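You operate a simulated robot arm through the tools that you are given. There is no shell and no other tool. Be economical: measure what you need, move in short steps, check, and stop when the job is done.

Carry out the task below with a simulated robot arm. There is one attempt and no reset: what you move stays moved.

JOB
Centre the orange funnel on its base, clamp it and wet the disc.
Fine: pour all the water from the water jug into that funnel and put the jug back. Set down upright: water jug.

Only the result counts: the job must be done as asked and must still hold three seconds after the hand-in. Knocking over, shifting, dropping, spilling or breaking anything else fails it.

ROBOT AND FRAMES
A 6-joint arm with a two-finger parallel gripper on a trunk, on a base that drives. Base frame: it is fixed to the floor where the robot stands at the start and does not move with it; the origin is under the middle of the robot, x ahead of it, y to its left, z up; the surface under the hand at the start is at about z = 850. Readings come in mm, rad, newtons and seconds.
With the tool pointing down near the work surface it reaches from about 100 to 840 mm from the robot's upright axis, wherever it stands. Its first joint turns from -2.007 to 2.007 rad. Places, roughly: clamp with the green tab [500, 200, 1100]; clamp with the orange tab [500, -100, 1100]; clamp with the purple tab [500, -300, 1100]; clamp with the yellow tab [500, 0, 1100]; disc with the grey tab (9x6x5 cm) [600, -100, 1100]; funnel with the orange band (8x7x13 cm) [600, -200, 1100]; green valve [500, 100, 900]; orange base [600, -100, 1000]; orange valve [500, -200, 900]; purple valve [500, -400, 900]; ring of the orange base [600, -100, 1100]; yellow valve [500, -100, 900]. Payload 4.2 kg.
The TCP is the grasp point between the finger pads, 23 mm short of the fingertips. In the tool frame z runs along the fingers and y along their closing line. Largest opening 94 mm; finger width 38, thickness 10; the body of the gripper, 54 by 96 mm, starts 39 mm behind the TCP.
Orientation is that of the tool frame in the base frame, as [roll, pitch, yaw] about the fixed x, y, z axes, in that order (R = Rz(yaw) Ry(pitch) Rx(roll)). With the fingers straight down and closing along the base's y, the tool's x points along the base's -x, its y along +y and its z along -z.

CONTROLS
- The arm moves only by the tool move_arm. Its argument "series" is a list of rows, each a list of 3 entries, a list of its own where there are three numbers: the closure, from 0 (fully open) to 1 (shut), then the shift along the base's x, y, z in mm, then the turn, a rotation vector about the base's x, y, z in rad. In form: [[grip, [x, y, z], [wx, wy, wz]], ...]. A call has 1 to 8 rows; each row is the pose to reach, as a shift and turn from the pose commanded when the call began. Rows are played at 5 a second. More than 50 mm and 0.15 rad between two rows, or a gripper value outside its range, and nothing of the call is played. A pose out of reach is approached as far as the arm can. The call stops where the force on the tool passes 40 N (or 10 N more than at its start, if that is more) or the arm is blocked; 0.2 s more then pass. The fingers move at their own pace (about 108 mm/s each) and stop on an object; they squeeze with about 31 N. The grip force told is the motor's: it shows also when the fingers shut on nothing. Time passes only in rows, and 0.2 s behind the last, so rows that repeat a pose let the fingers close. The reply holds the time, the measured pose of the TCP, the force on the tool along the base axes, the opening and the grip force, in the units named above and with some noise, with the torque about the TCP (base axes, N m) and any sound that the robot's microphone picked up.
- Cameras (640 x 400 px; columns grow to the right, rows downward): "scene" is now at [228.2, 143, 1575]; the picture's right is [-0.56, -0.83, 0.00], its down [-0.38, 0.25, -0.89] and it looks along [0.74, -0.50, -0.45] (base axes); focal length 214 px, centre (320, 200). "wrist" rides on the gripper at [86, 16, -74] in the tool frame; the picture's right is [-0.18, 0.98, 0.00], its down [-0.58, -0.11, -0.81] and it looks along [-0.79, -0.15, 0.59] (tool axes); focal length 243 px, centre (320, 200). There is no depth. A picture from a camera that has moved, and an enlarged one, comes with that camera's place and axes in the base frame and with its lens.
- camera(camera): a new picture of that camera. The clock stands still meanwhile.
- move_column(by): slides the trunk up (or, below 0, down) by that many mm; the arm and the scene camera ride with it, the base frame stays. It gives what a move gives, with no picture.
- drive_base(legs): drives the robot by 1 to 6 legs, each [ahead, turn to the left] in mm and rad, along the robot's own axes; the way and the turn of a leg run together, so that a leg with both is an arc; at most 1500 mm and 3.142 rad a leg. The arm and the cameras ride along, it lands a little off, and it stops where it bumps. It gives what a move gives.
- head_to(pan, tilt): turns the head with the scene camera to pan (to the left, within 1.396 rad either way) and tilt (down, from -0.506 to 1.204), counted from straight ahead of the robot. It gives what a move gives.
- inspect(camera, box): a new picture of the part [left, top, right, bottom] of that camera's present view, enlarged. The clock stands still meanwhile.
- close_job(): hands the job in; it is judged then, once.

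Go step by step. Nothing tells you exact positions but the pictures and the camera data: compare them with the known pose of the tool, close in by small moves and look again before you grip or let go. The budget is 120 turns and 98 pictures, counting those below and the enlarged ones. Unless the task says otherwise, let go and move clear before handing in, and close with one line.

The tools are called after ">>>" by a JSON object that holds its "name" and its "arguments". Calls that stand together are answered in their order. move_arm: Moves the arm, as the interface text tells. Its arguments: {"type":"object","properties":{"series":{"type":"array"}},"required":["series"]} The other tools are called the same way: move_column (by) slides the trunk up or down; drive_base (legs) drives the base; head_to (pan, tilt) turns the head that bears the scene camera; camera (camera) takes a picture; inspect (camera, box) takes an enlarged picture of a part of a camera's view; close_job () hands the job in.

At the start:

```text
t: 0.0
tcp_pos: [595.0, -97.7, 1527.1]
tool_rot: [3.141, 0.0, 3.141]
force: [-0.2, -0.9, 0.5]
torque: [0.01, -0.03, 0.01]
gripper_width: 94.1
grip_force: 0.0
trunk travel left (down, up): [-917.0, 73.0]
robot x, y, heading: [-0.0, -0.6, -0.001]
head pan, tilt: [-0.592, 0.469]
```

scene: 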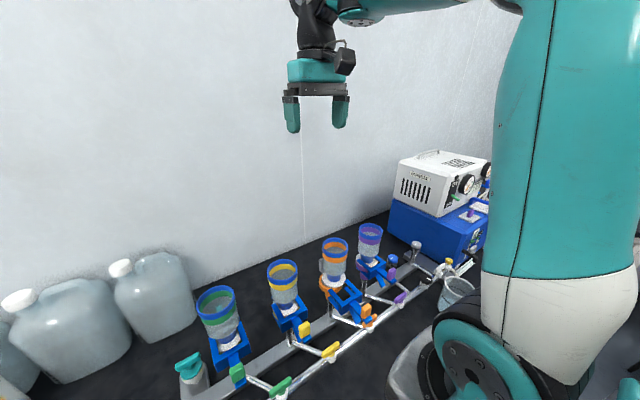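
wrist: 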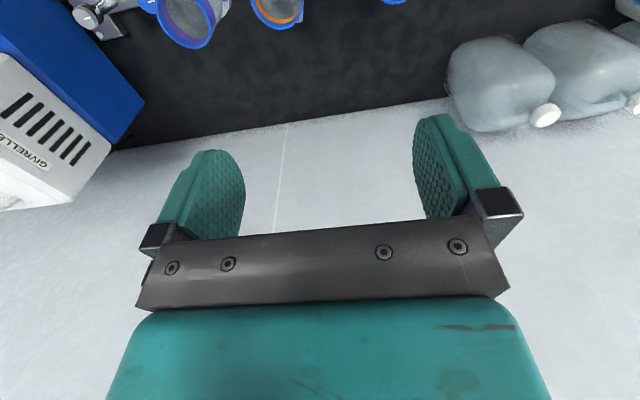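

I see a filter manifold with four funnels; the orange one seems off-centre. I'll look closer.

>>> {"name": "inspect", "arguments": {"camera": "scene", "box": [260, 210, 420, 340]}}

>>> {"name": "head_to", "arguments": {"pan": -0.2, "tilt": 0.9}}

>>> {"name": "camera", "arguments": {"camera": "scene"}}

```text
3.08 times, centred on (340, 275) of scene
camera zoom: at [228.2, 143.0, 1575.0], right [-0.56, -0.83, 0.0], down [-0.38, 0.25, -0.89], along [0.74, -0.5, -0.45], focal length 660 px, centre (258, -31)
```

zoom: 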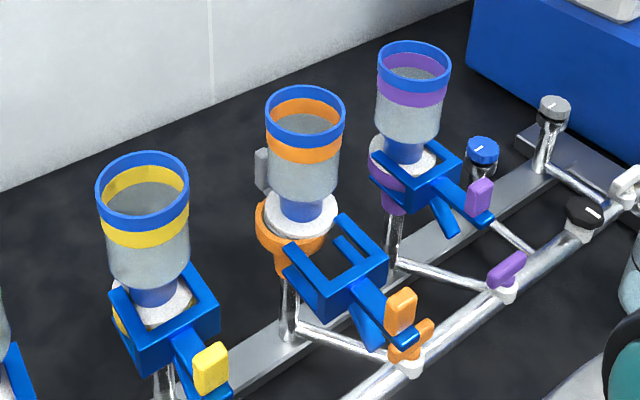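

```text
t: 0.9
tcp_pos: [594.2, -95.9, 1527.6]
tool_rot: [-3.14, -0.001, 3.14]
force: [0.0, -0.4, -0.5]
torque: [0.0, 0.04, 0.0]
gripper_width: 94.0
grip_force: 0.0
trunk travel left (down, up): [-917.0, 73.0]
robot x, y, heading: [-1.3, 2.2, -0.004]
head pan, tilt: [-0.201, 0.901]
```

```text
94 pictures are left
camera scene: at [226.2, 179.0, 1538.5], right [-0.2, -0.98, 0.0], down [-0.77, 0.16, -0.62], along [0.61, -0.12, -0.78], focal length 214 px, centre (320, 200)
```

scene: 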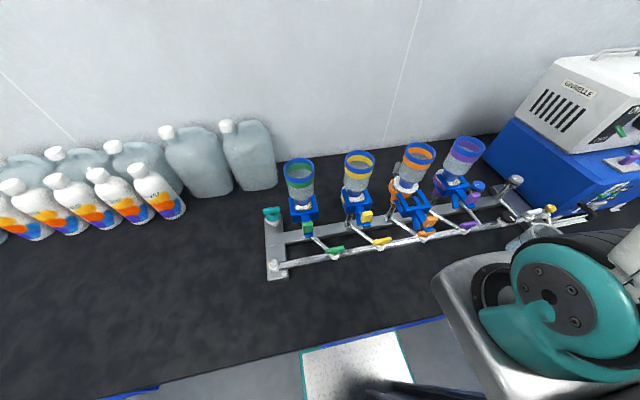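

>>> {"name": "inspect", "arguments": {"camera": "scene", "box": [360, 120, 500, 260]}}

>>> {"name": "inspect", "arguments": {"camera": "scene", "box": [440, 130, 640, 300]}}

>>> {"name": "head_to", "arguments": {"pan": -1.2, "tilt": 0.8}}

>>> {"name": "camera", "arguments": {"camera": "scene"}}

```text
2.86 times, centred on (430, 190) of scene
camera zoom: at [226.2, 179.0, 1538.5], right [-0.2, -0.98, 0.0], down [-0.77, 0.16, -0.62], along [0.61, -0.12, -0.78], focal length 613 px, centre (6, 229)
```

zoom: 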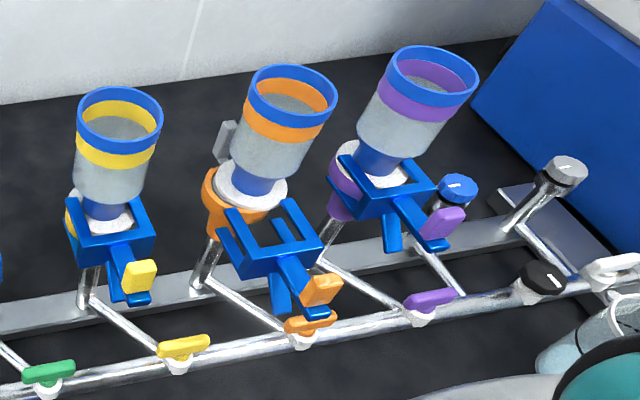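

```text
2.35 times, centred on (540, 215) of scene
camera zoom: at [226.2, 179.0, 1538.5], right [-0.2, -0.98, 0.0], down [-0.77, 0.16, -0.62], along [0.61, -0.12, -0.78], focal length 505 px, centre (-198, 165)
```

zoom: 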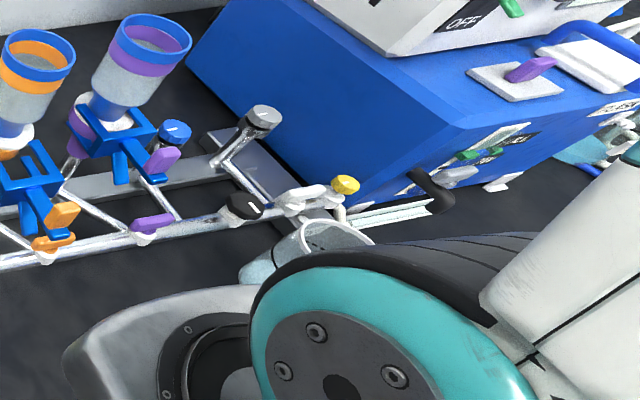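

```text
t: 2.2
tcp_pos: [595.6, -97.1, 1527.5]
tool_rot: [3.14, -0.001, -3.141]
force: [0.2, 0.5, -0.4]
torque: [0.01, 0.02, 0.02]
gripper_width: 93.9
grip_force: 0.1
trunk travel left (down, up): [-917.0, 73.0]
robot x, y, heading: [-1.2, -2.7, 0.004]
head pan, tilt: [-1.201, 0.799]
```

```text
91 pictures are left
camera scene: at [181.4, 118.9, 1546.3], right [-0.93, -0.36, 0.0], down [-0.26, 0.67, -0.7], along [0.25, -0.65, -0.72], focal length 214 px, centre (320, 200)
```

scene: 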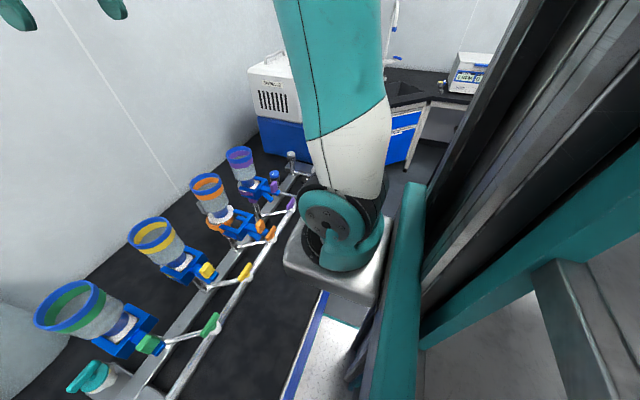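

>>> {"name": "move_arm", "arguments": {"series": [[0, [-30, -35, 0], [0, 0, 0]], [0, [-60, -70, 0], [0, 0, 0]], [0, [-90, -105, 0], [0, 0, 0]], [0, [-120, -140, 0], [0, 0, 0]], [0, [-150, -175, 0], [0, 0, 0]], [0, [-180, -210, 0], [0, 0, 0]], [0, [-210, -245, 0], [0, 0, 0]], [0, [-240, -280, 0], [0, 0, 0]]]}}

>>> {"name": "camera", "arguments": {"camera": "wrist"}}

>>> {"name": "head_to", "arguments": {"pan": -0.5, "tilt": 0.8}}

>>> {"name": "camera", "arguments": {"camera": "scene"}}

```text
t: 4.0
tcp_pos: [355.1, -378.5, 1530.2]
tool_rot: [3.141, 0.0, -3.14]
force: [0.3, 0.4, -0.5]
torque: [-0.04, -0.01, 0.01]
gripper_width: 94.2
grip_force: 0.1
out of reach, approached as far as the arm can: row 3, 4, 5, 6, 7, 8
trunk travel left (down, up): [-917.0, 73.0]
robot x, y, heading: [-0.4, 2.6, 0.001]
head pan, tilt: [-1.201, 0.799]
```

```text
90 pictures are left
camera wrist: at [268.8, -362.5, 1604.4], right [0.18, 0.98, 0.0], down [0.58, -0.11, 0.81], along [0.79, -0.15, -0.59], focal length 243 px, centre (320, 200)
```

wrist: 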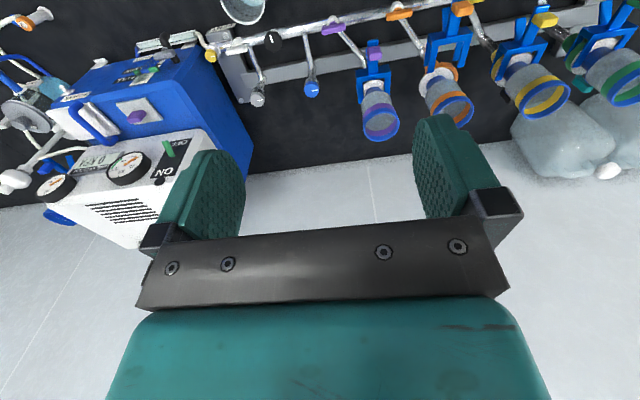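

```text
t: 5.0
tcp_pos: [356.1, -379.4, 1528.4]
tool_rot: [3.14, 0.0, -3.141]
force: [-0.3, -0.5, -0.2]
torque: [0.03, 0.0, -0.03]
gripper_width: 94.1
grip_force: 0.0
trunk travel left (down, up): [-917.0, 73.0]
robot x, y, heading: [2.5, -0.7, -0.002]
head pan, tilt: [-0.499, 0.799]
```

```text
89 pictures are left
camera scene: at [222.9, 155.4, 1546.3], right [-0.48, -0.88, 0.0], down [-0.63, 0.34, -0.7], along [0.61, -0.33, -0.72], focal length 214 px, centre (320, 200)
```

scene: 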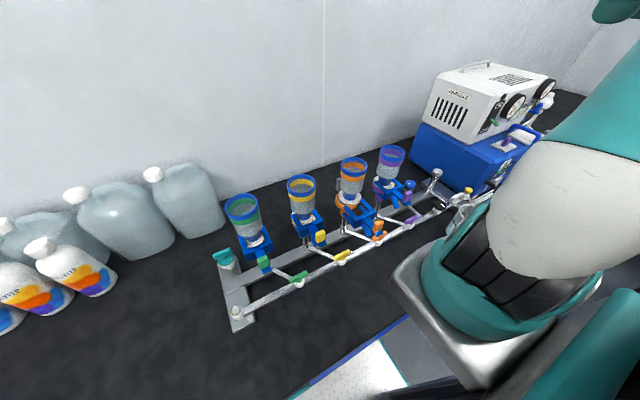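

>>> {"name": "move_arm", "arguments": {"series": [[0, [0, 0, 0], [0, 0.14, 0]], [0, [0, 0, 0], [0, 0.28, 0]], [0, [0, 0, 0], [0, 0.42, 0]], [0, [0, 0, 0], [0, 0.56, 0]], [0, [0, 0, 0], [0, 0.7, 0]]]}}

>>> {"name": "camera", "arguments": {"camera": "wrist"}}

```text
t: 5.9
tcp_pos: [358.3, -378.6, 1530.1]
tool_rot: [3.134, -0.431, -3.128]
force: [-17.6, -10.9, -22.4]
torque: [0.8, -3.36, 0.95]
gripper_width: 93.8
grip_force: 0.1
out of reach, approached as far as the arm can: row 4
trunk travel left (down, up): [-917.0, 73.0]
robot x, y, heading: [-1.9, -0.5, -0.006]
head pan, tilt: [-0.499, 0.799]
stopped in row 4: the force on the tool passed its limit at 99 N (the readings are from after the stop); the commanded pose is now the measured one
```

```text
88 pictures are left
camera wrist: at [310.3, -362.6, 1634.2], right [0.16, 0.99, -0.07], down [0.87, -0.1, 0.49], along [0.47, -0.14, -0.87], focal length 243 px, centre (320, 200)
```

wrist: 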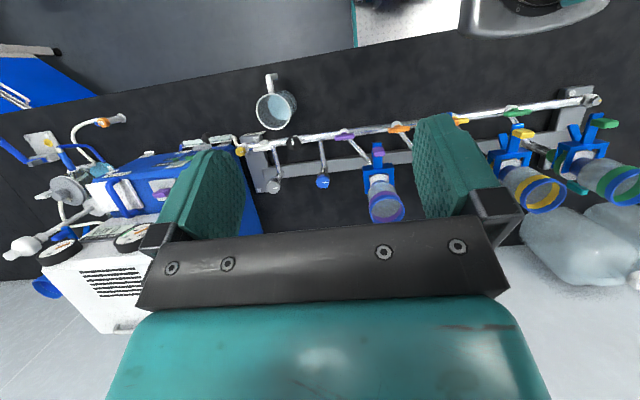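

>>> {"name": "inspect", "arguments": {"camera": "wrist", "box": [220, 60, 340, 210]}}

>>> {"name": "inspect", "arguments": {"camera": "wrist", "box": [340, 80, 480, 240]}}

>>> {"name": "move_arm", "arguments": {"series": [[0, [0, 0, 0], [0, -0.14, 0]], [0, [0, 0, 0], [0, -0.28, 0]], [0, [0, 0, 0], [0, -0.43, 0]], [0, [30, 0, 0], [0, -0.43, 0]]]}}

```text
2.67 times, centred on (280, 135) of wrist
camera zoom: at [310.3, -362.6, 1634.2], right [0.16, 0.99, -0.07], down [0.87, -0.1, 0.49], along [0.47, -0.14, -0.87], focal length 647 px, centre (427, 373)
```

zoom: 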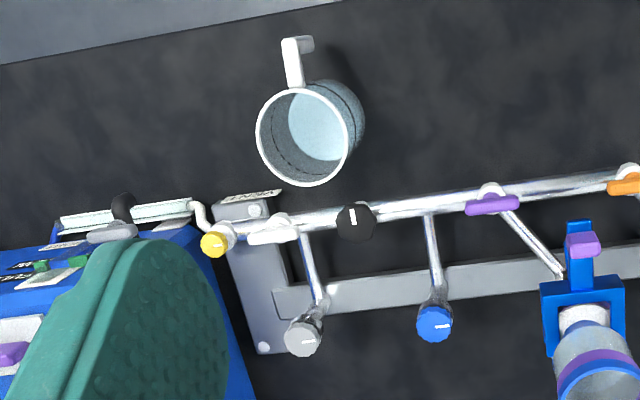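

```text
2.50 times, centred on (410, 160) of wrist
camera zoom: at [310.3, -362.6, 1634.2], right [0.16, 0.99, -0.07], down [0.87, -0.1, 0.49], along [0.47, -0.14, -0.87], focal length 606 px, centre (95, 300)
```

zoom: 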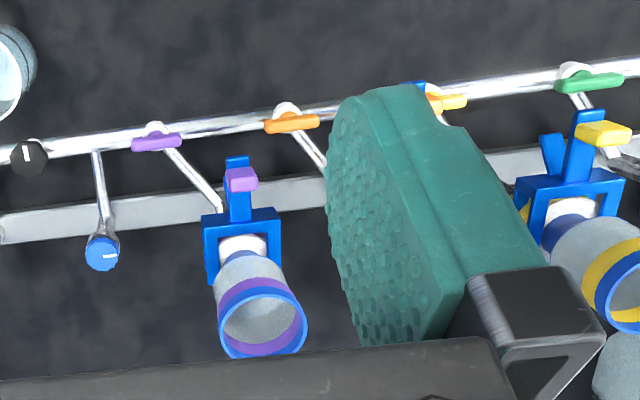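

```text
t: 6.9
tcp_pos: [389.2, -377.2, 1528.9]
tool_rot: [3.139, -0.001, -3.134]
force: [-0.2, -0.1, 0.6]
torque: [0.02, 0.01, 0.01]
gripper_width: 94.3
grip_force: 0.1
trunk travel left (down, up): [-917.0, 73.0]
robot x, y, heading: [0.5, -0.8, -0.002]
head pan, tilt: [-0.499, 0.799]
```

>>> {"name": "inspect", "arguments": {"camera": "scene", "box": [320, 145, 420, 245]}}

>>> {"name": "inspect", "arguments": {"camera": "scene", "box": [275, 160, 375, 270]}}

```text
4.00 times, centred on (370, 195) of scene
camera zoom: at [222.5, 155.4, 1546.4], right [-0.48, -0.88, 0.0], down [-0.63, 0.34, -0.7], along [0.61, -0.33, -0.72], focal length 858 px, centre (120, 220)
```

zoom: 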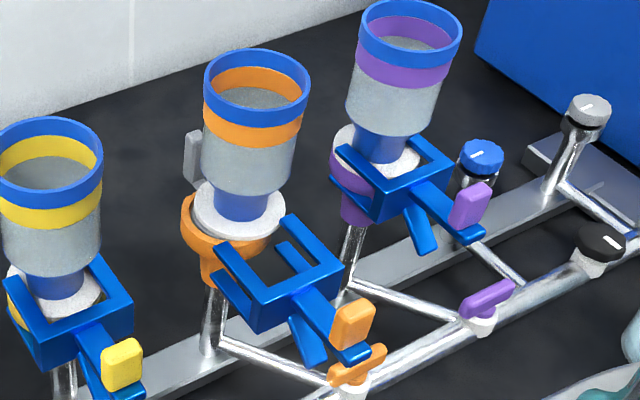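

```text
3.64 times, centred on (325, 215) of scene
camera zoom: at [222.5, 155.4, 1546.4], right [-0.48, -0.88, 0.0], down [-0.63, 0.34, -0.7], along [0.61, -0.33, -0.72], focal length 780 px, centre (302, 146)
```

zoom: 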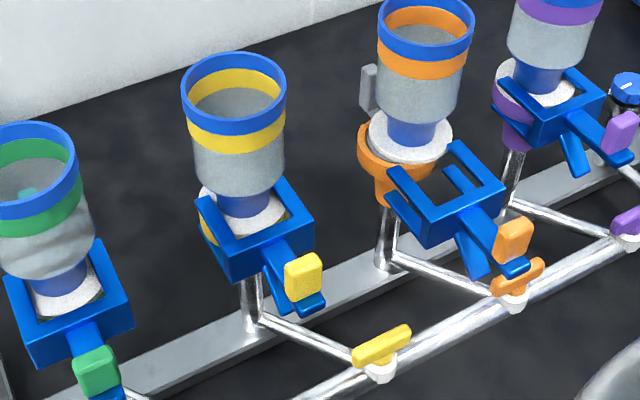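

>>> {"name": "move_arm", "arguments": {"series": [[0, [10, 45, 0], [0, 0, 0]], [0, [20, 90, 0], [0, 0, 0]], [0, [35, 135, 0], [0, 0, 0]], [0, [50, 180, 0], [0, 0, 0]], [0, [60, 225, 0], [0, 0.1, 0]], [0, [60, 250, 0], [0, 0.2, 0]], [0, [60, 250, 0], [0, 0.3, 0]]]}}

>>> {"name": "inspect", "arguments": {"camera": "wrist", "box": [240, 20, 420, 180]}}

```text
t: 8.5
tcp_pos: [447.9, -126.5, 1529.6]
tool_rot: [3.136, -0.305, -3.131]
force: [-0.3, 0.7, 0.5]
torque: [-0.01, -0.02, 0.01]
gripper_width: 94.0
grip_force: 0.0
out of reach, approached as far as the arm can: row 1, 2, 5
trunk travel left (down, up): [-917.0, 73.0]
robot x, y, heading: [-1.2, 1.7, 0.001]
head pan, tilt: [-0.499, 0.799]
```

```text
2.50 times, centred on (330, 100) of wrist
camera zoom: at [387.7, -112.8, 1628.3], right [0.17, 0.98, -0.05], down [0.8, -0.1, 0.59], along [0.58, -0.14, -0.8], focal length 606 px, centre (295, 450)
```

zoom: 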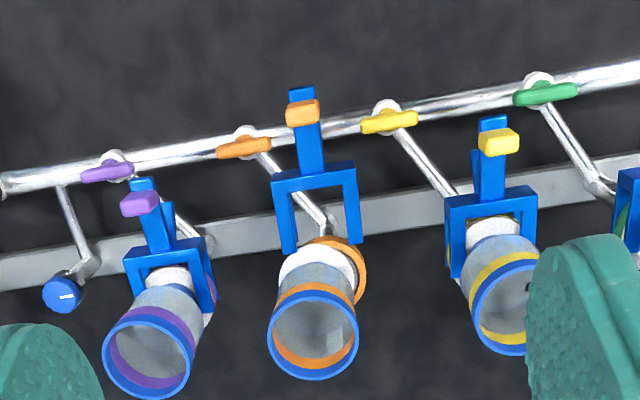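

>>> {"name": "inspect", "arguments": {"camera": "wrist", "box": [305, 75, 375, 135]}}

>>> {"name": "inspect", "arguments": {"camera": "scene", "box": [330, 175, 390, 225]}}

>>> {"name": "inspect", "arguments": {"camera": "wrist", "box": [380, 55, 470, 135]}}

```text
6.67 times, centred on (340, 105) of wrist
camera zoom: at [387.7, -112.8, 1628.3], right [0.17, 0.98, -0.05], down [0.8, -0.1, 0.59], along [0.58, -0.14, -0.8], focal length 1618 px, centre (187, 833)
```

zoom: 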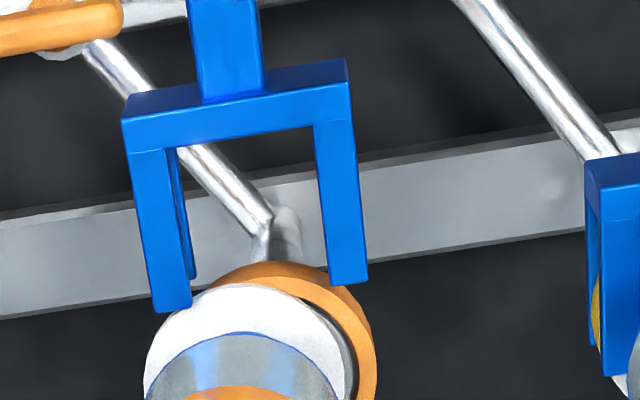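

```text
8.00 times, centred on (360, 200) of scene
camera zoom: at [222.5, 155.6, 1546.4], right [-0.48, -0.88, 0.0], down [-0.63, 0.34, -0.7], along [0.61, -0.33, -0.72], focal length 1716 px, centre (0, 200)
```

zoom: 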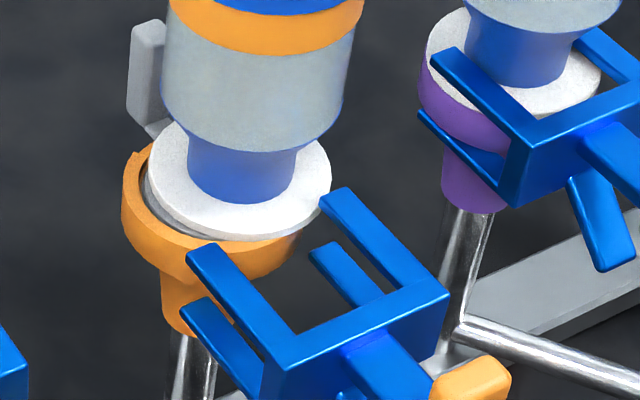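

```text
5.00 times, centred on (425, 95) of wrist
camera zoom: at [387.7, -112.8, 1628.3], right [0.17, 0.98, -0.05], down [0.8, -0.1, 0.59], along [0.58, -0.14, -0.8], focal length 1213 px, centre (-205, 725)
```

zoom: 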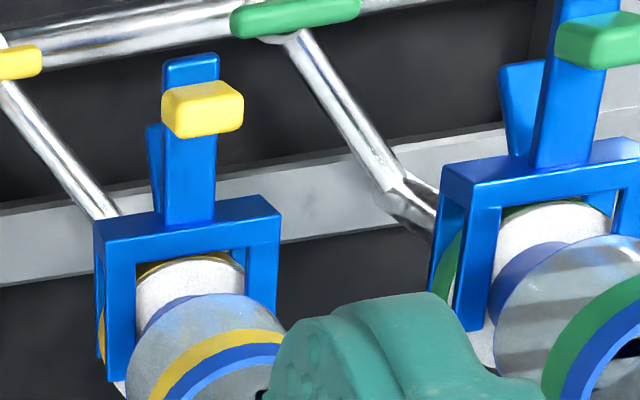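

>>> {"name": "move_column", "arguments": {"by": -220}}

>>> {"name": "camera", "arguments": {"camera": "wrist"}}

>>> {"name": "camera", "arguments": {"camera": "scene"}}

```text
t: 10.9
tcp_pos: [449.5, -129.5, 1310.4]
tool_rot: [3.14, -0.304, -3.131]
force: [0.0, 0.5, 0.4]
torque: [0.0, -0.01, 0.0]
gripper_width: 94.0
grip_force: 0.0
trunk travel left (down, up): [-697.0, 293.0]
robot x, y, heading: [2.4, 1.6, -0.002]
head pan, tilt: [-0.499, 0.799]
```

```text
79 pictures are left
camera wrist: at [388.3, -113.1, 1408.1], right [0.17, 0.98, -0.05], down [0.8, -0.1, 0.6], along [0.58, -0.14, -0.8], focal length 243 px, centre (320, 200)
```

wrist: 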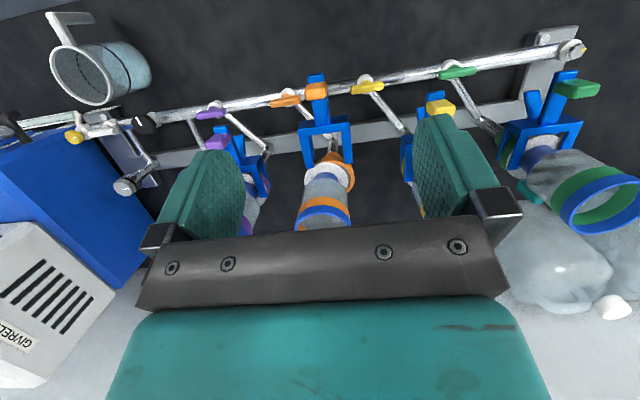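

```text
78 pictures are left
camera scene: at [223.0, 155.5, 1326.4], right [-0.48, -0.88, 0.0], down [-0.63, 0.34, -0.7], along [0.61, -0.33, -0.72], focal length 214 px, centre (320, 200)
```

scene: 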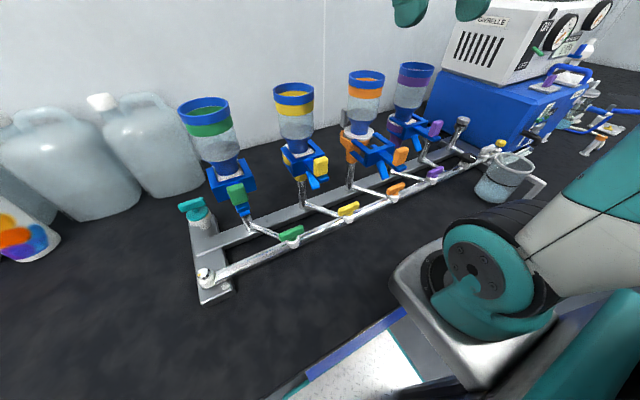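

Good views now. I zoom in on the orange station and the jug.

>>> {"name": "inspect", "arguments": {"camera": "scene", "box": [325, 65, 415, 200]}}

>>> {"name": "inspect", "arguments": {"camera": "wrist", "box": [285, 70, 365, 240]}}

>>> {"name": "inspect", "arguments": {"camera": "scene", "box": [460, 130, 560, 220]}}

>>> {"name": "inspect", "arguments": {"camera": "wrist", "box": [30, 0, 170, 110]}}

```text
2.96 times, centred on (370, 132) of scene
camera zoom: at [223.0, 155.5, 1326.4], right [-0.48, -0.88, 0.0], down [-0.63, 0.34, -0.7], along [0.61, -0.33, -0.72], focal length 636 px, centre (172, 400)
```

zoom: 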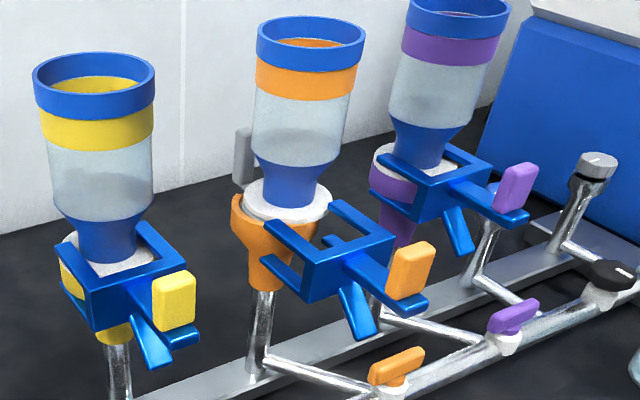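

```text
2.35 times, centred on (325, 155) of wrist
camera zoom: at [388.3, -113.1, 1408.1], right [0.17, 0.98, -0.05], down [0.8, -0.1, 0.6], along [0.58, -0.14, -0.8], focal length 571 px, centre (308, 306)
```

zoom: 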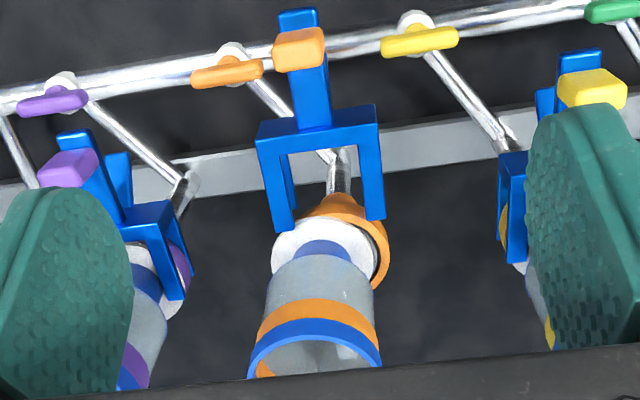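

```text
4.44 times, centred on (510, 175) of scene
camera zoom: at [223.0, 155.5, 1326.4], right [-0.48, -0.88, 0.0], down [-0.63, 0.34, -0.7], along [0.61, -0.33, -0.72], focal length 953 px, centre (-524, 311)
```

zoom: 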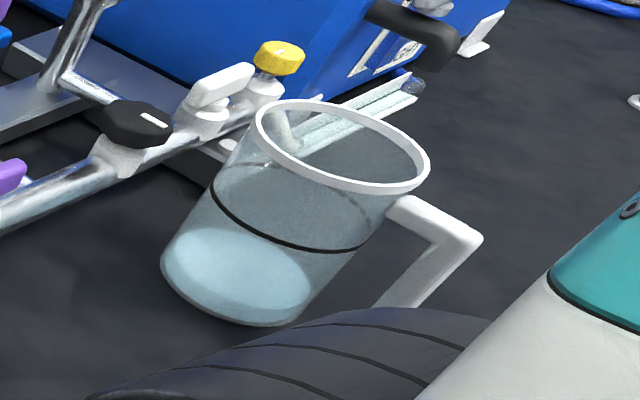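

```text
3.64 times, centred on (100, 55) of wrist
camera zoom: at [388.3, -113.1, 1408.1], right [0.17, 0.98, -0.05], down [0.8, -0.1, 0.6], along [0.58, -0.14, -0.8], focal length 882 px, centre (1120, 727)
```

zoom: 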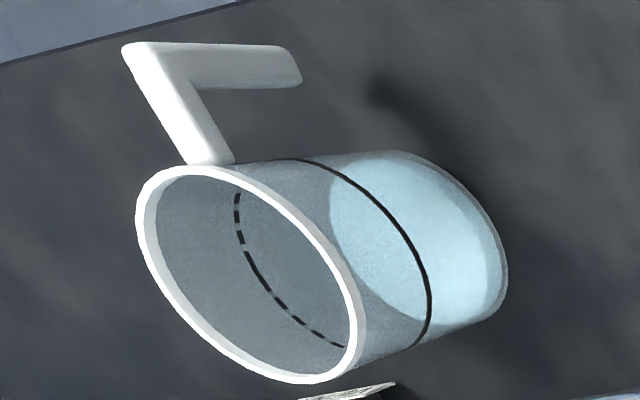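

>>> {"name": "move_arm", "arguments": {"series": [[0, [0, 0, 0], [0, -0.15, 0]], [0, [0, 0, 0], [0, -0.304, 0]], [0, [40, -7, 0], [0, -0.304, 0]], [0, [80, -14, 0], [0, -0.304, 0]], [0, [120, -21, 0], [0, -0.304, 0]], [0, [152, -28.5, 0], [0, -0.304, 0]], [0, [152, -28.5, 0], [0, -0.304, 0]]]}}

>>> {"name": "move_column", "arguments": {"by": -90}}

>>> {"name": "inspect", "arguments": {"camera": "scene", "box": [280, 0, 480, 150]}}

>>> {"name": "camera", "arguments": {"camera": "wrist"}}

```text
refused: row 2 steps farther than a row can; nothing moved
```

```text
t: 12.1
tcp_pos: [448.9, -128.9, 1220.7]
tool_rot: [3.136, -0.303, -3.131]
force: [0.0, 0.3, 0.1]
torque: [-0.03, -0.02, 0.0]
gripper_width: 94.2
grip_force: 0.1
trunk travel left (down, up): [-607.0, 383.0]
robot x, y, heading: [3.8, 0.8, 0.001]
head pan, tilt: [-0.499, 0.799]
```

```text
2.67 times, centred on (380, 75) of scene
camera zoom: at [223.0, 155.5, 1236.3], right [-0.48, -0.88, 0.0], down [-0.63, 0.34, -0.7], along [0.61, -0.33, -0.72], focal length 572 px, centre (160, 533)
```

zoom: 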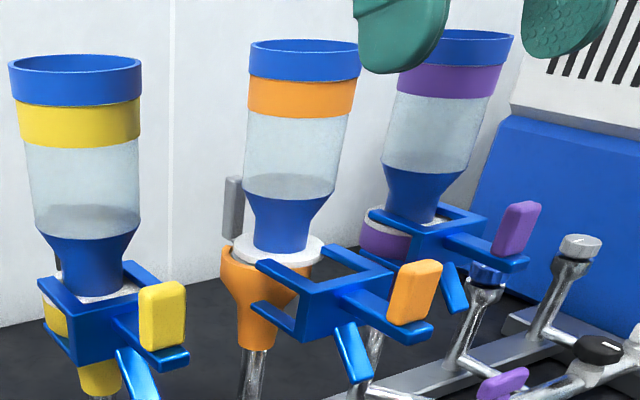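

```text
72 pictures are left
camera wrist: at [388.3, -113.1, 1318.1], right [0.17, 0.98, -0.05], down [0.8, -0.1, 0.6], along [0.58, -0.14, -0.8], focal length 243 px, centre (320, 200)
```

wrist: 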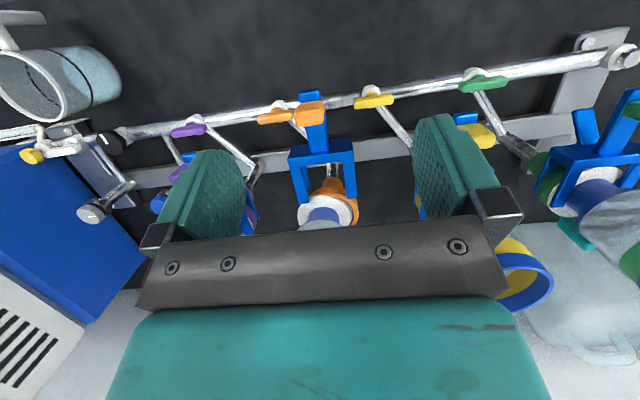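

>>> {"name": "inspect", "arguments": {"camera": "scene", "box": [350, 55, 430, 125]}}

>>> {"name": "inspect", "arguments": {"camera": "scene", "box": [275, 70, 355, 140]}}

```text
5.71 times, centred on (390, 90) of scene
camera zoom: at [223.0, 155.5, 1236.3], right [-0.48, -0.88, 0.0], down [-0.63, 0.34, -0.7], along [0.61, -0.33, -0.72], focal length 1226 px, centre (-80, 829)
```

zoom: 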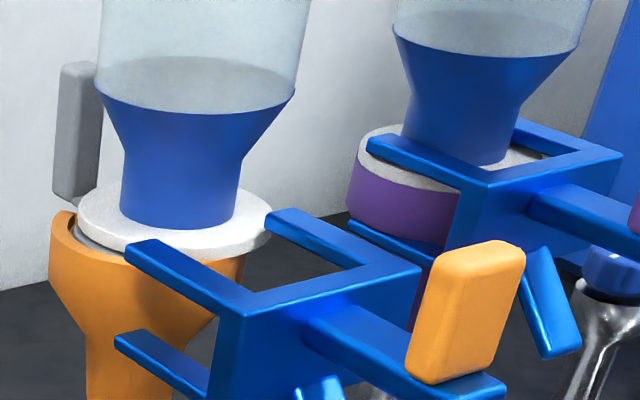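

```text
5.71 times, centred on (315, 105) of scene
camera zoom: at [223.0, 155.5, 1236.3], right [-0.48, -0.88, 0.0], down [-0.63, 0.34, -0.7], along [0.61, -0.33, -0.72], focal length 1226 px, centre (349, 743)
```

zoom: 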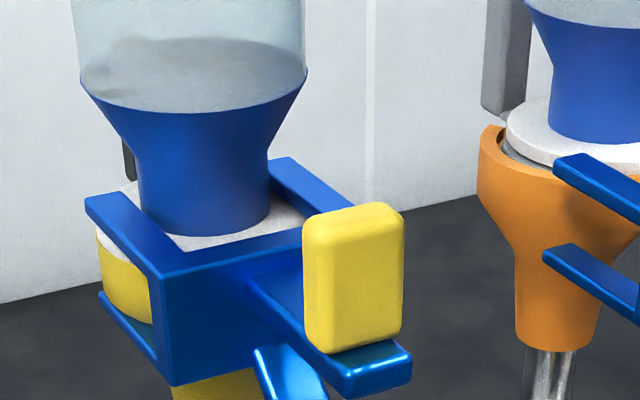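

>>> {"name": "move_arm", "arguments": {"series": [[0, [0, 0, 10], [0, -0.14, 0]], [0, [0, 0, 20], [0, -0.28, 0]], [0, [40, -7, 20], [0, -0.304, 0]], [0, [80, -14, 20], [0, -0.304, 0]], [0, [120, -21, 20], [0, -0.304, 0]], [0, [152, -28.5, 20], [0, -0.304, 0]], [0, [152, -28.5, 20], [0, -0.304, 0]]]}}

>>> {"name": "camera", "arguments": {"camera": "scene"}}

>>> {"name": "camera", "arguments": {"camera": "wrist"}}

```text
t: 13.7
tcp_pos: [599.4, -155.1, 1240.7]
tool_rot: [3.14, 0.0, -3.131]
force: [-0.4, 0.0, -0.1]
torque: [-0.01, 0.0, 0.03]
gripper_width: 93.9
grip_force: 0.0
out of reach, approached as far as the arm can: row 2
trunk travel left (down, up): [-607.0, 383.0]
robot x, y, heading: [0.2, 1.8, 0.001]
head pan, tilt: [-0.499, 0.799]
```

```text
69 pictures are left
camera scene: at [222.9, 155.5, 1236.3], right [-0.48, -0.88, 0.0], down [-0.63, 0.34, -0.7], along [0.61, -0.33, -0.72], focal length 214 px, centre (320, 200)
```

scene: 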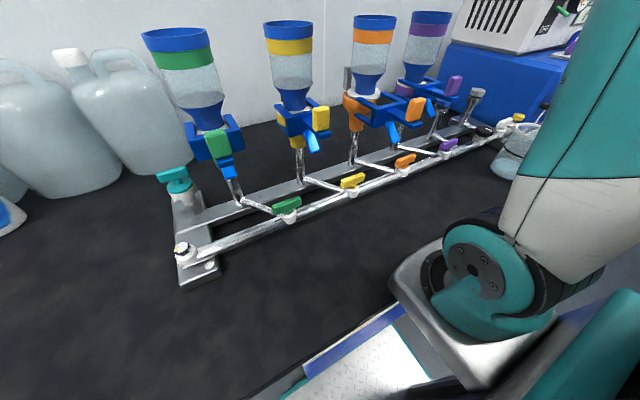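

```text
68 pictures are left
camera wrist: at [512.5, -139.3, 1315.3], right [0.17, 0.98, 0.0], down [0.58, -0.1, 0.81], along [0.79, -0.14, -0.59], focal length 243 px, centre (320, 200)
```

wrist: 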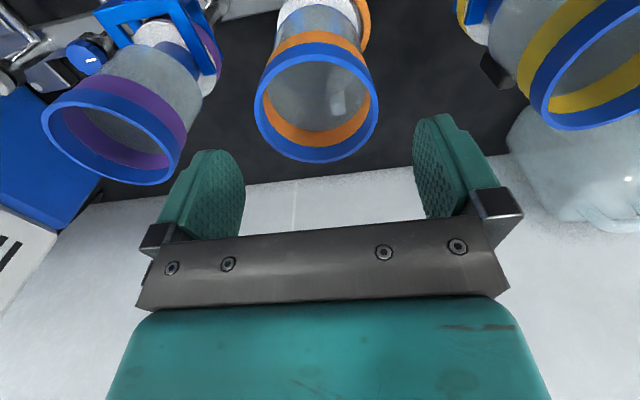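

>>> {"name": "move_arm", "arguments": {"series": [[0, [2, -0.7, -20], [0, 0, 0]], [0, [2, -0.7, -40], [0, 0, 0]]]}}

>>> {"name": "camera", "arguments": {"camera": "wrist"}}

>>> {"name": "inspect", "arguments": {"camera": "scene", "box": [300, 0, 460, 120]}}

```text
t: 14.3
tcp_pos: [603.2, -156.0, 1200.9]
tool_rot: [3.14, 0.0, -3.131]
force: [-0.4, 0.4, 0.2]
torque: [-0.06, -0.04, 0.05]
gripper_width: 93.9
grip_force: 0.0
trunk travel left (down, up): [-607.0, 383.0]
robot x, y, heading: [-3.7, 2.0, -0.002]
head pan, tilt: [-0.499, 0.799]
```

```text
67 pictures are left
camera wrist: at [515.0, -140.0, 1275.9], right [0.17, 0.98, 0.0], down [0.58, -0.1, 0.81], along [0.79, -0.14, -0.59], focal length 243 px, centre (320, 200)
```

wrist: 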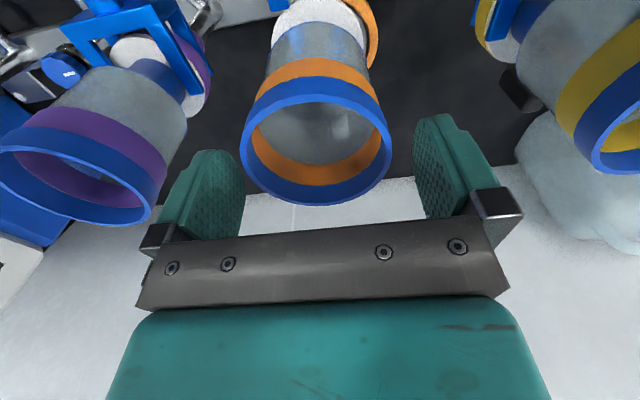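

```text
3.33 times, centred on (380, 60) of scene
camera zoom: at [222.9, 155.5, 1236.4], right [-0.48, -0.88, 0.0], down [-0.63, 0.34, -0.7], along [0.61, -0.33, -0.72], focal length 715 px, centre (120, 667)
```

zoom: 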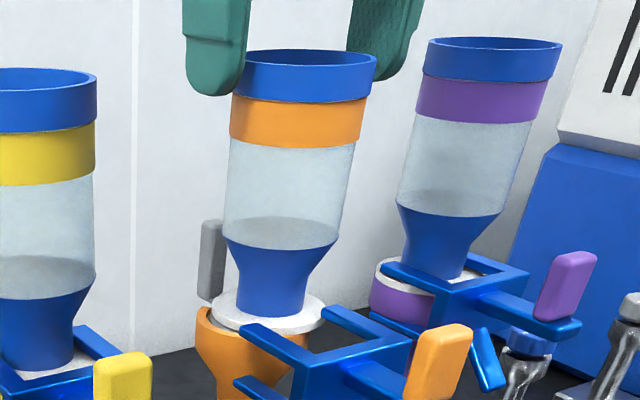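

>>> {"name": "move_arm", "arguments": {"series": [[0, [1, -1.3, -15], [0, 0, 0]], [0, [1, -1.3, -30], [0, 0, 0]], [0, [1, -1.3, -43], [0, 0, 0]]]}}

>>> {"name": "camera", "arguments": {"camera": "wrist"}}

>>> {"name": "inspect", "arguments": {"camera": "scene", "box": [300, 0, 460, 120]}}

```text
t: 15.1
tcp_pos: [603.5, -157.7, 1154.8]
tool_rot: [3.141, -0.001, -3.131]
force: [0.7, 0.1, -0.9]
torque: [-0.01, 0.02, -0.01]
gripper_width: 94.2
grip_force: 0.1
trunk travel left (down, up): [-607.0, 383.0]
robot x, y, heading: [1.7, 2.0, -0.002]
head pan, tilt: [-0.499, 0.799]
```

```text
65 pictures are left
camera wrist: at [516.3, -142.6, 1230.6], right [0.17, 0.98, 0.0], down [0.58, -0.1, 0.81], along [0.79, -0.14, -0.59], focal length 243 px, centre (320, 200)
```

wrist: 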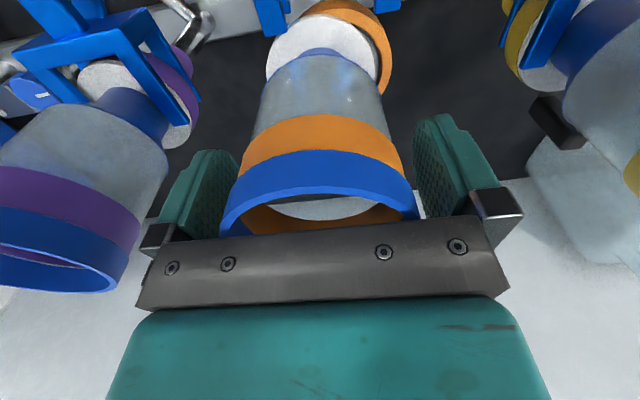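

```text
3.33 times, centred on (380, 60) of scene
camera zoom: at [222.9, 155.5, 1236.4], right [-0.48, -0.88, 0.0], down [-0.63, 0.34, -0.7], along [0.61, -0.33, -0.72], focal length 715 px, centre (120, 667)
```

zoom: 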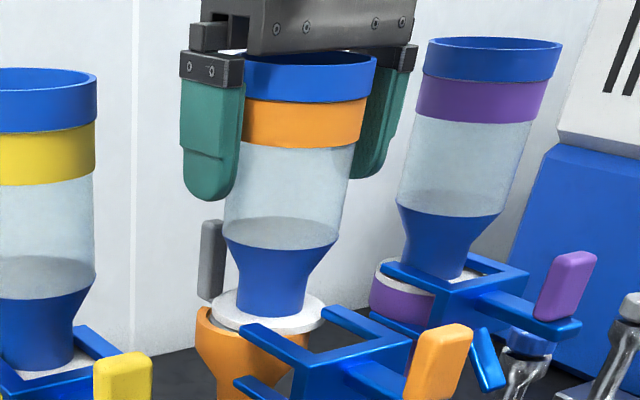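

>>> {"name": "move_arm", "arguments": {"series": [[0.08, [0, 0, 1.5], [0, 0, 0]], [0.12, [0, 0, 1.5], [0, 0, 0]], [0.16, [0, 0, 1.5], [0, 0, 0]], [0.2, [0, 0, 1.5], [0, 0, 0]]]}}

>>> {"name": "camera", "arguments": {"camera": "wrist"}}

```text
t: 16.1
tcp_pos: [603.3, -157.9, 1157.5]
tool_rot: [3.139, 0.001, -3.132]
force: [0.7, 0.3, -0.5]
torque: [0.01, 0.0, -0.01]
gripper_width: 75.3
grip_force: 0.0
trunk travel left (down, up): [-607.0, 383.0]
robot x, y, heading: [-0.2, -1.1, 0.004]
head pan, tilt: [-0.499, 0.799]
```

```text
63 pictures are left
camera wrist: at [516.8, -143.1, 1232.6], right [0.17, 0.98, 0.0], down [0.58, -0.1, 0.81], along [0.79, -0.14, -0.59], focal length 243 px, centre (320, 200)
```

wrist: 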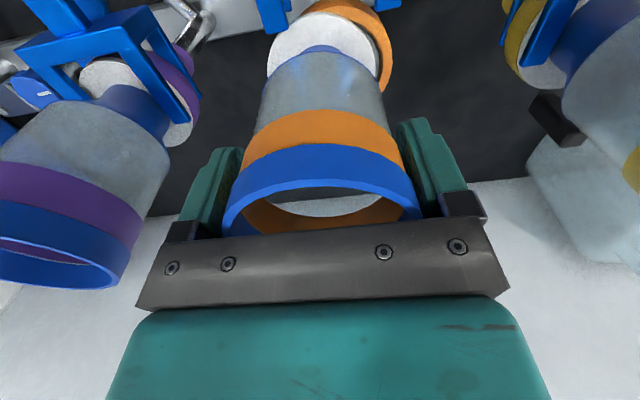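

>>> {"name": "move_arm", "arguments": {"series": [[0.23, [0, 0, 0], [0, 0, 0]], [0.26, [0, 0, 0], [0, 0, 0]], [0.29, [0, 0, 0], [0, 0, 0]], [0.32, [0, 0, 0], [0, 0, 0]]]}}

>>> {"name": "inspect", "arguments": {"camera": "wrist", "box": [160, 0, 480, 260]}}

```text
t: 17.1
tcp_pos: [603.5, -159.2, 1156.9]
tool_rot: [3.141, -0.002, -3.131]
force: [0.1, -0.7, 0.6]
torque: [-0.01, 0.0, 0.01]
gripper_width: 63.9
grip_force: 0.4
trunk travel left (down, up): [-607.0, 383.0]
robot x, y, heading: [-2.0, -0.5, 0.001]
head pan, tilt: [-0.499, 0.799]
```

```text
1.54 times, centred on (320, 130) of wrist
camera zoom: at [516.7, -143.1, 1232.6], right [0.17, 0.98, 0.0], down [0.58, -0.1, 0.81], along [0.79, -0.14, -0.59], focal length 373 px, centre (320, 308)
```

zoom: 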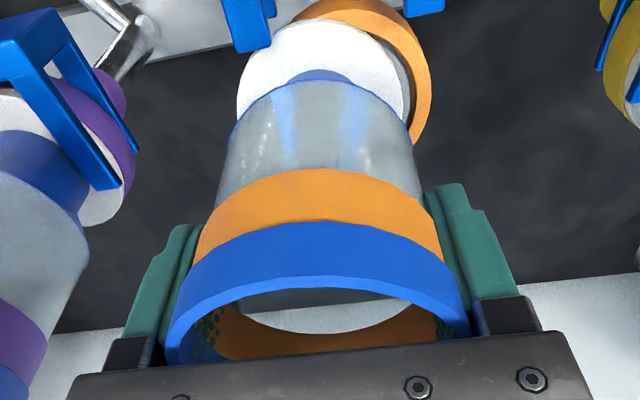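

>>> {"name": "move_arm", "arguments": {"series": [[0.36, [0, 0, 0], [0, 0, 0]], [0.4, [0, 0, 0], [0, 0, 0]], [0.4, [0, 0, 0], [0, 0, 0]]]}}

>>> {"name": "inspect", "arguments": {"camera": "wrist", "box": [160, 0, 480, 260]}}

```text
t: 17.9
tcp_pos: [604.7, -157.8, 1158.2]
tool_rot: [3.14, 0.004, -3.13]
force: [0.6, 0.3, 0.6]
torque: [-0.09, -0.04, 0.0]
gripper_width: 62.0
grip_force: 31.1
trunk travel left (down, up): [-607.0, 383.0]
robot x, y, heading: [2.3, -0.8, 0.002]
head pan, tilt: [-0.499, 0.799]
```

```text
1.54 times, centred on (320, 130) of wrist
camera zoom: at [516.7, -143.2, 1232.6], right [0.17, 0.98, 0.0], down [0.58, -0.1, 0.81], along [0.79, -0.14, -0.59], focal length 373 px, centre (320, 308)
```

zoom: 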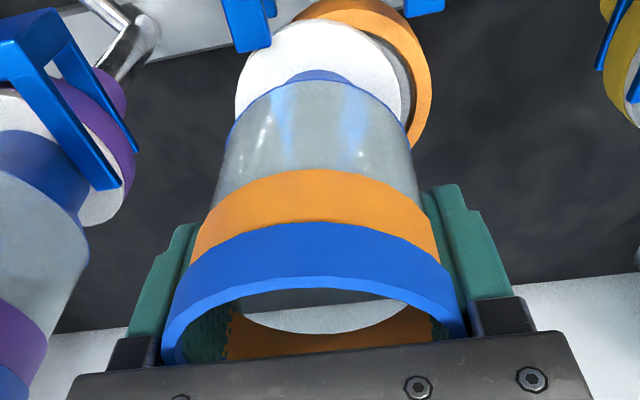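

>>> {"name": "move_arm", "arguments": {"series": [[0.4, [0, 0, 3], [0, 0, 0]], [0.4, [0, 0, 6], [0, 0, 0]], [0.4, [0, 0, 14], [0, 0, 0]], [0.4, [0, 0, 22], [0, 0, 0]], [0.4, [0, 0, 30], [0, 0, 0]]]}}

>>> {"name": "inspect", "arguments": {"camera": "wrist", "box": [160, 0, 480, 260]}}

>>> {"name": "inspect", "arguments": {"camera": "scene", "box": [330, 40, 430, 120]}}

```text
t: 19.1
tcp_pos: [605.0, -160.6, 1189.5]
tool_rot: [3.139, 0.0, -3.134]
force: [-0.1, 0.0, -1.1]
torque: [0.02, 0.0, 0.02]
gripper_width: 61.8
grip_force: 30.8
trunk travel left (down, up): [-607.0, 383.0]
robot x, y, heading: [0.3, -2.2, 0.002]
head pan, tilt: [-0.499, 0.799]
```

```text
1.54 times, centred on (320, 130) of wrist
camera zoom: at [517.6, -143.8, 1264.6], right [0.17, 0.98, 0.0], down [0.58, -0.1, 0.81], along [0.79, -0.14, -0.59], focal length 373 px, centre (320, 308)
```

zoom: 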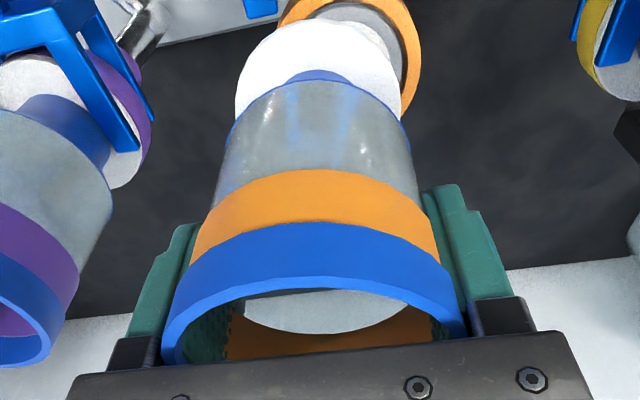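

```text
5.00 times, centred on (380, 80) of scene
camera zoom: at [223.0, 155.5, 1236.3], right [-0.48, -0.88, 0.0], down [-0.63, 0.34, -0.7], along [0.61, -0.33, -0.72], focal length 1072 px, centre (20, 800)
```

zoom: 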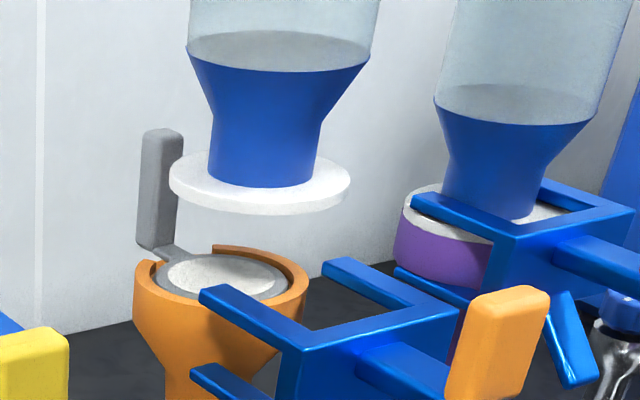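

>>> {"name": "move_arm", "arguments": {"series": [[0.4, [-1, 4, 0], [0, 0, 0]], [0.4, [-2, 8, 0], [0, 0, 0]], [0.4, [-3, 12.5, 0], [0, 0, 0]], [0.4, [-3, 12.5, -14], [0, 0, 0]], [0.4, [-3, 12.5, -24], [0, 0, 0]], [0.4, [-3, 12.5, -24], [0, 0, 0]]]}}

>>> {"name": "inspect", "arguments": {"camera": "wrist", "box": [220, 0, 420, 130]}}

>>> {"name": "inspect", "arguments": {"camera": "scene", "box": [330, 60, 430, 130]}}

```text
t: 20.5
tcp_pos: [600.6, -148.3, 1166.2]
tool_rot: [3.139, 0.0, -3.129]
force: [0.0, -0.7, -0.9]
torque: [-0.01, 0.03, -0.03]
gripper_width: 61.8
grip_force: 31.2
trunk travel left (down, up): [-607.0, 383.0]
robot x, y, heading: [-0.6, 0.9, -0.0]
head pan, tilt: [-0.499, 0.799]
```

```text
3.08 times, centred on (320, 65) of wrist
camera zoom: at [513.8, -132.1, 1240.8], right [0.17, 0.98, 0.0], down [0.58, -0.1, 0.81], along [0.79, -0.14, -0.59], focal length 746 px, centre (320, 615)
```

zoom: 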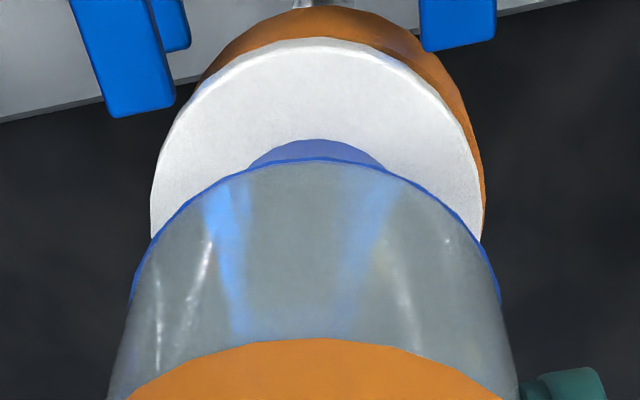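

```text
5.71 times, centred on (380, 95) of scene
camera zoom: at [223.0, 155.5, 1236.3], right [-0.48, -0.88, 0.0], down [-0.63, 0.34, -0.7], along [0.61, -0.33, -0.72], focal length 1226 px, centre (-23, 800)
```

zoom: 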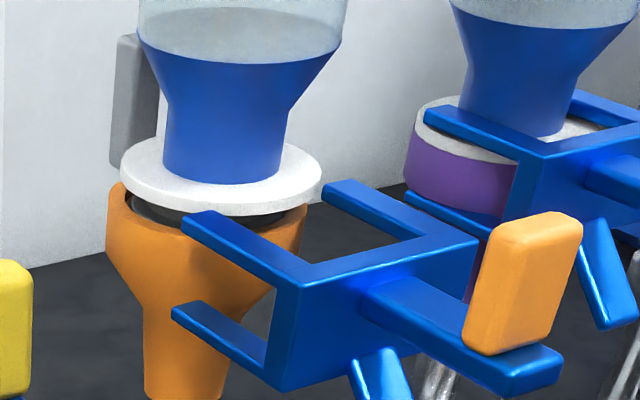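

>>> {"name": "move_arm", "arguments": {"series": [[0.4, [-1, 0, -3], [0, 0, 0]], [0.4, [-1, 0, -5.5], [0, 0, 0]], [0.4, [-1, 0, -6.5], [0, 0, 0]]]}}

>>> {"name": "inspect", "arguments": {"camera": "scene", "box": [330, 60, 430, 130]}}

>>> {"name": "inspect", "arguments": {"camera": "wrist", "box": [220, 0, 420, 130]}}

```text
t: 21.3
tcp_pos: [601.0, -145.2, 1159.2]
tool_rot: [3.141, 0.004, -3.13]
force: [15.2, 10.7, -2.6]
torque: [0.12, -0.64, -0.37]
gripper_width: 62.0
grip_force: 30.9
trunk travel left (down, up): [-607.0, 383.0]
robot x, y, heading: [1.0, -0.2, -0.001]
head pan, tilt: [-0.499, 0.799]
```

```text
5.71 times, centred on (380, 95) of scene
camera zoom: at [223.7, 156.2, 1236.1], right [-0.48, -0.88, 0.0], down [-0.63, 0.34, -0.7], along [0.61, -0.33, -0.72], focal length 1226 px, centre (-23, 800)
```

zoom: 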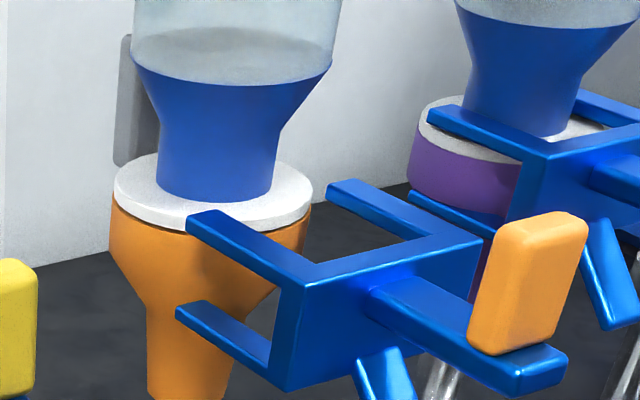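

```text
3.08 times, centred on (320, 65) of wrist
camera zoom: at [514.9, -130.6, 1233.6], right [0.17, 0.98, 0.0], down [0.58, -0.1, 0.81], along [0.8, -0.14, -0.59], focal length 746 px, centre (320, 615)
```

zoom: 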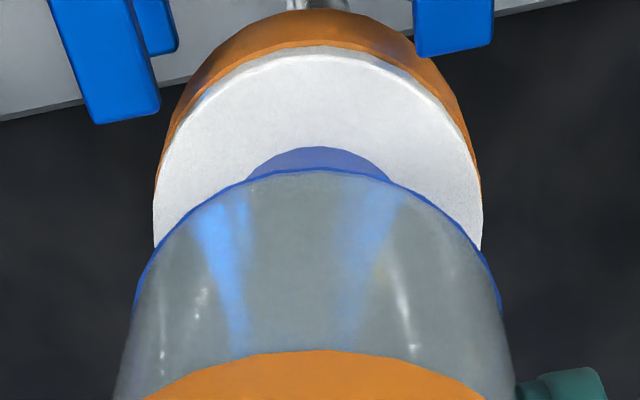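

>>> {"name": "move_arm", "arguments": {"series": [[0.4, [1, 0.8, 0], [0, 0, 0]], [0.4, [2, 1.4, -0.5], [0, 0, 0]]]}}

>>> {"name": "inspect", "arguments": {"camera": "scene", "box": [350, 75, 410, 117]}}

```text
t: 21.9
tcp_pos: [602.4, -145.3, 1157.3]
tool_rot: [3.139, 0.0, -3.134]
force: [1.0, 1.9, -2.1]
torque: [-0.51, -0.51, 0.42]
gripper_width: 61.6
grip_force: 30.3
trunk travel left (down, up): [-607.0, 383.0]
robot x, y, heading: [0.1, -0.3, -0.002]
head pan, tilt: [-0.499, 0.799]
```

```text
9.52 times, centred on (380, 96) of scene
camera zoom: at [223.1, 155.5, 1236.3], right [-0.48, -0.88, 0.0], down [-0.63, 0.34, -0.7], along [0.61, -0.33, -0.72], focal length 2043 px, centre (-251, 1190)
```

zoom: 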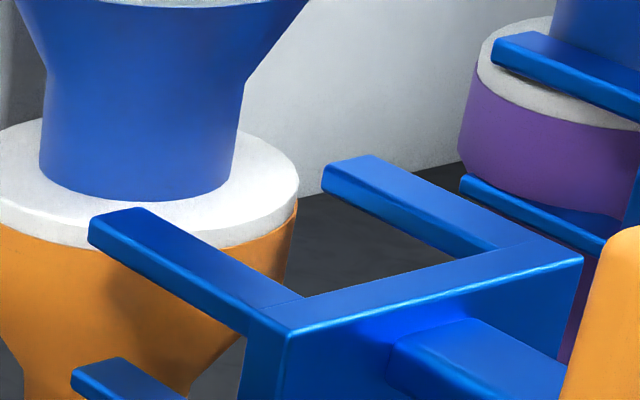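

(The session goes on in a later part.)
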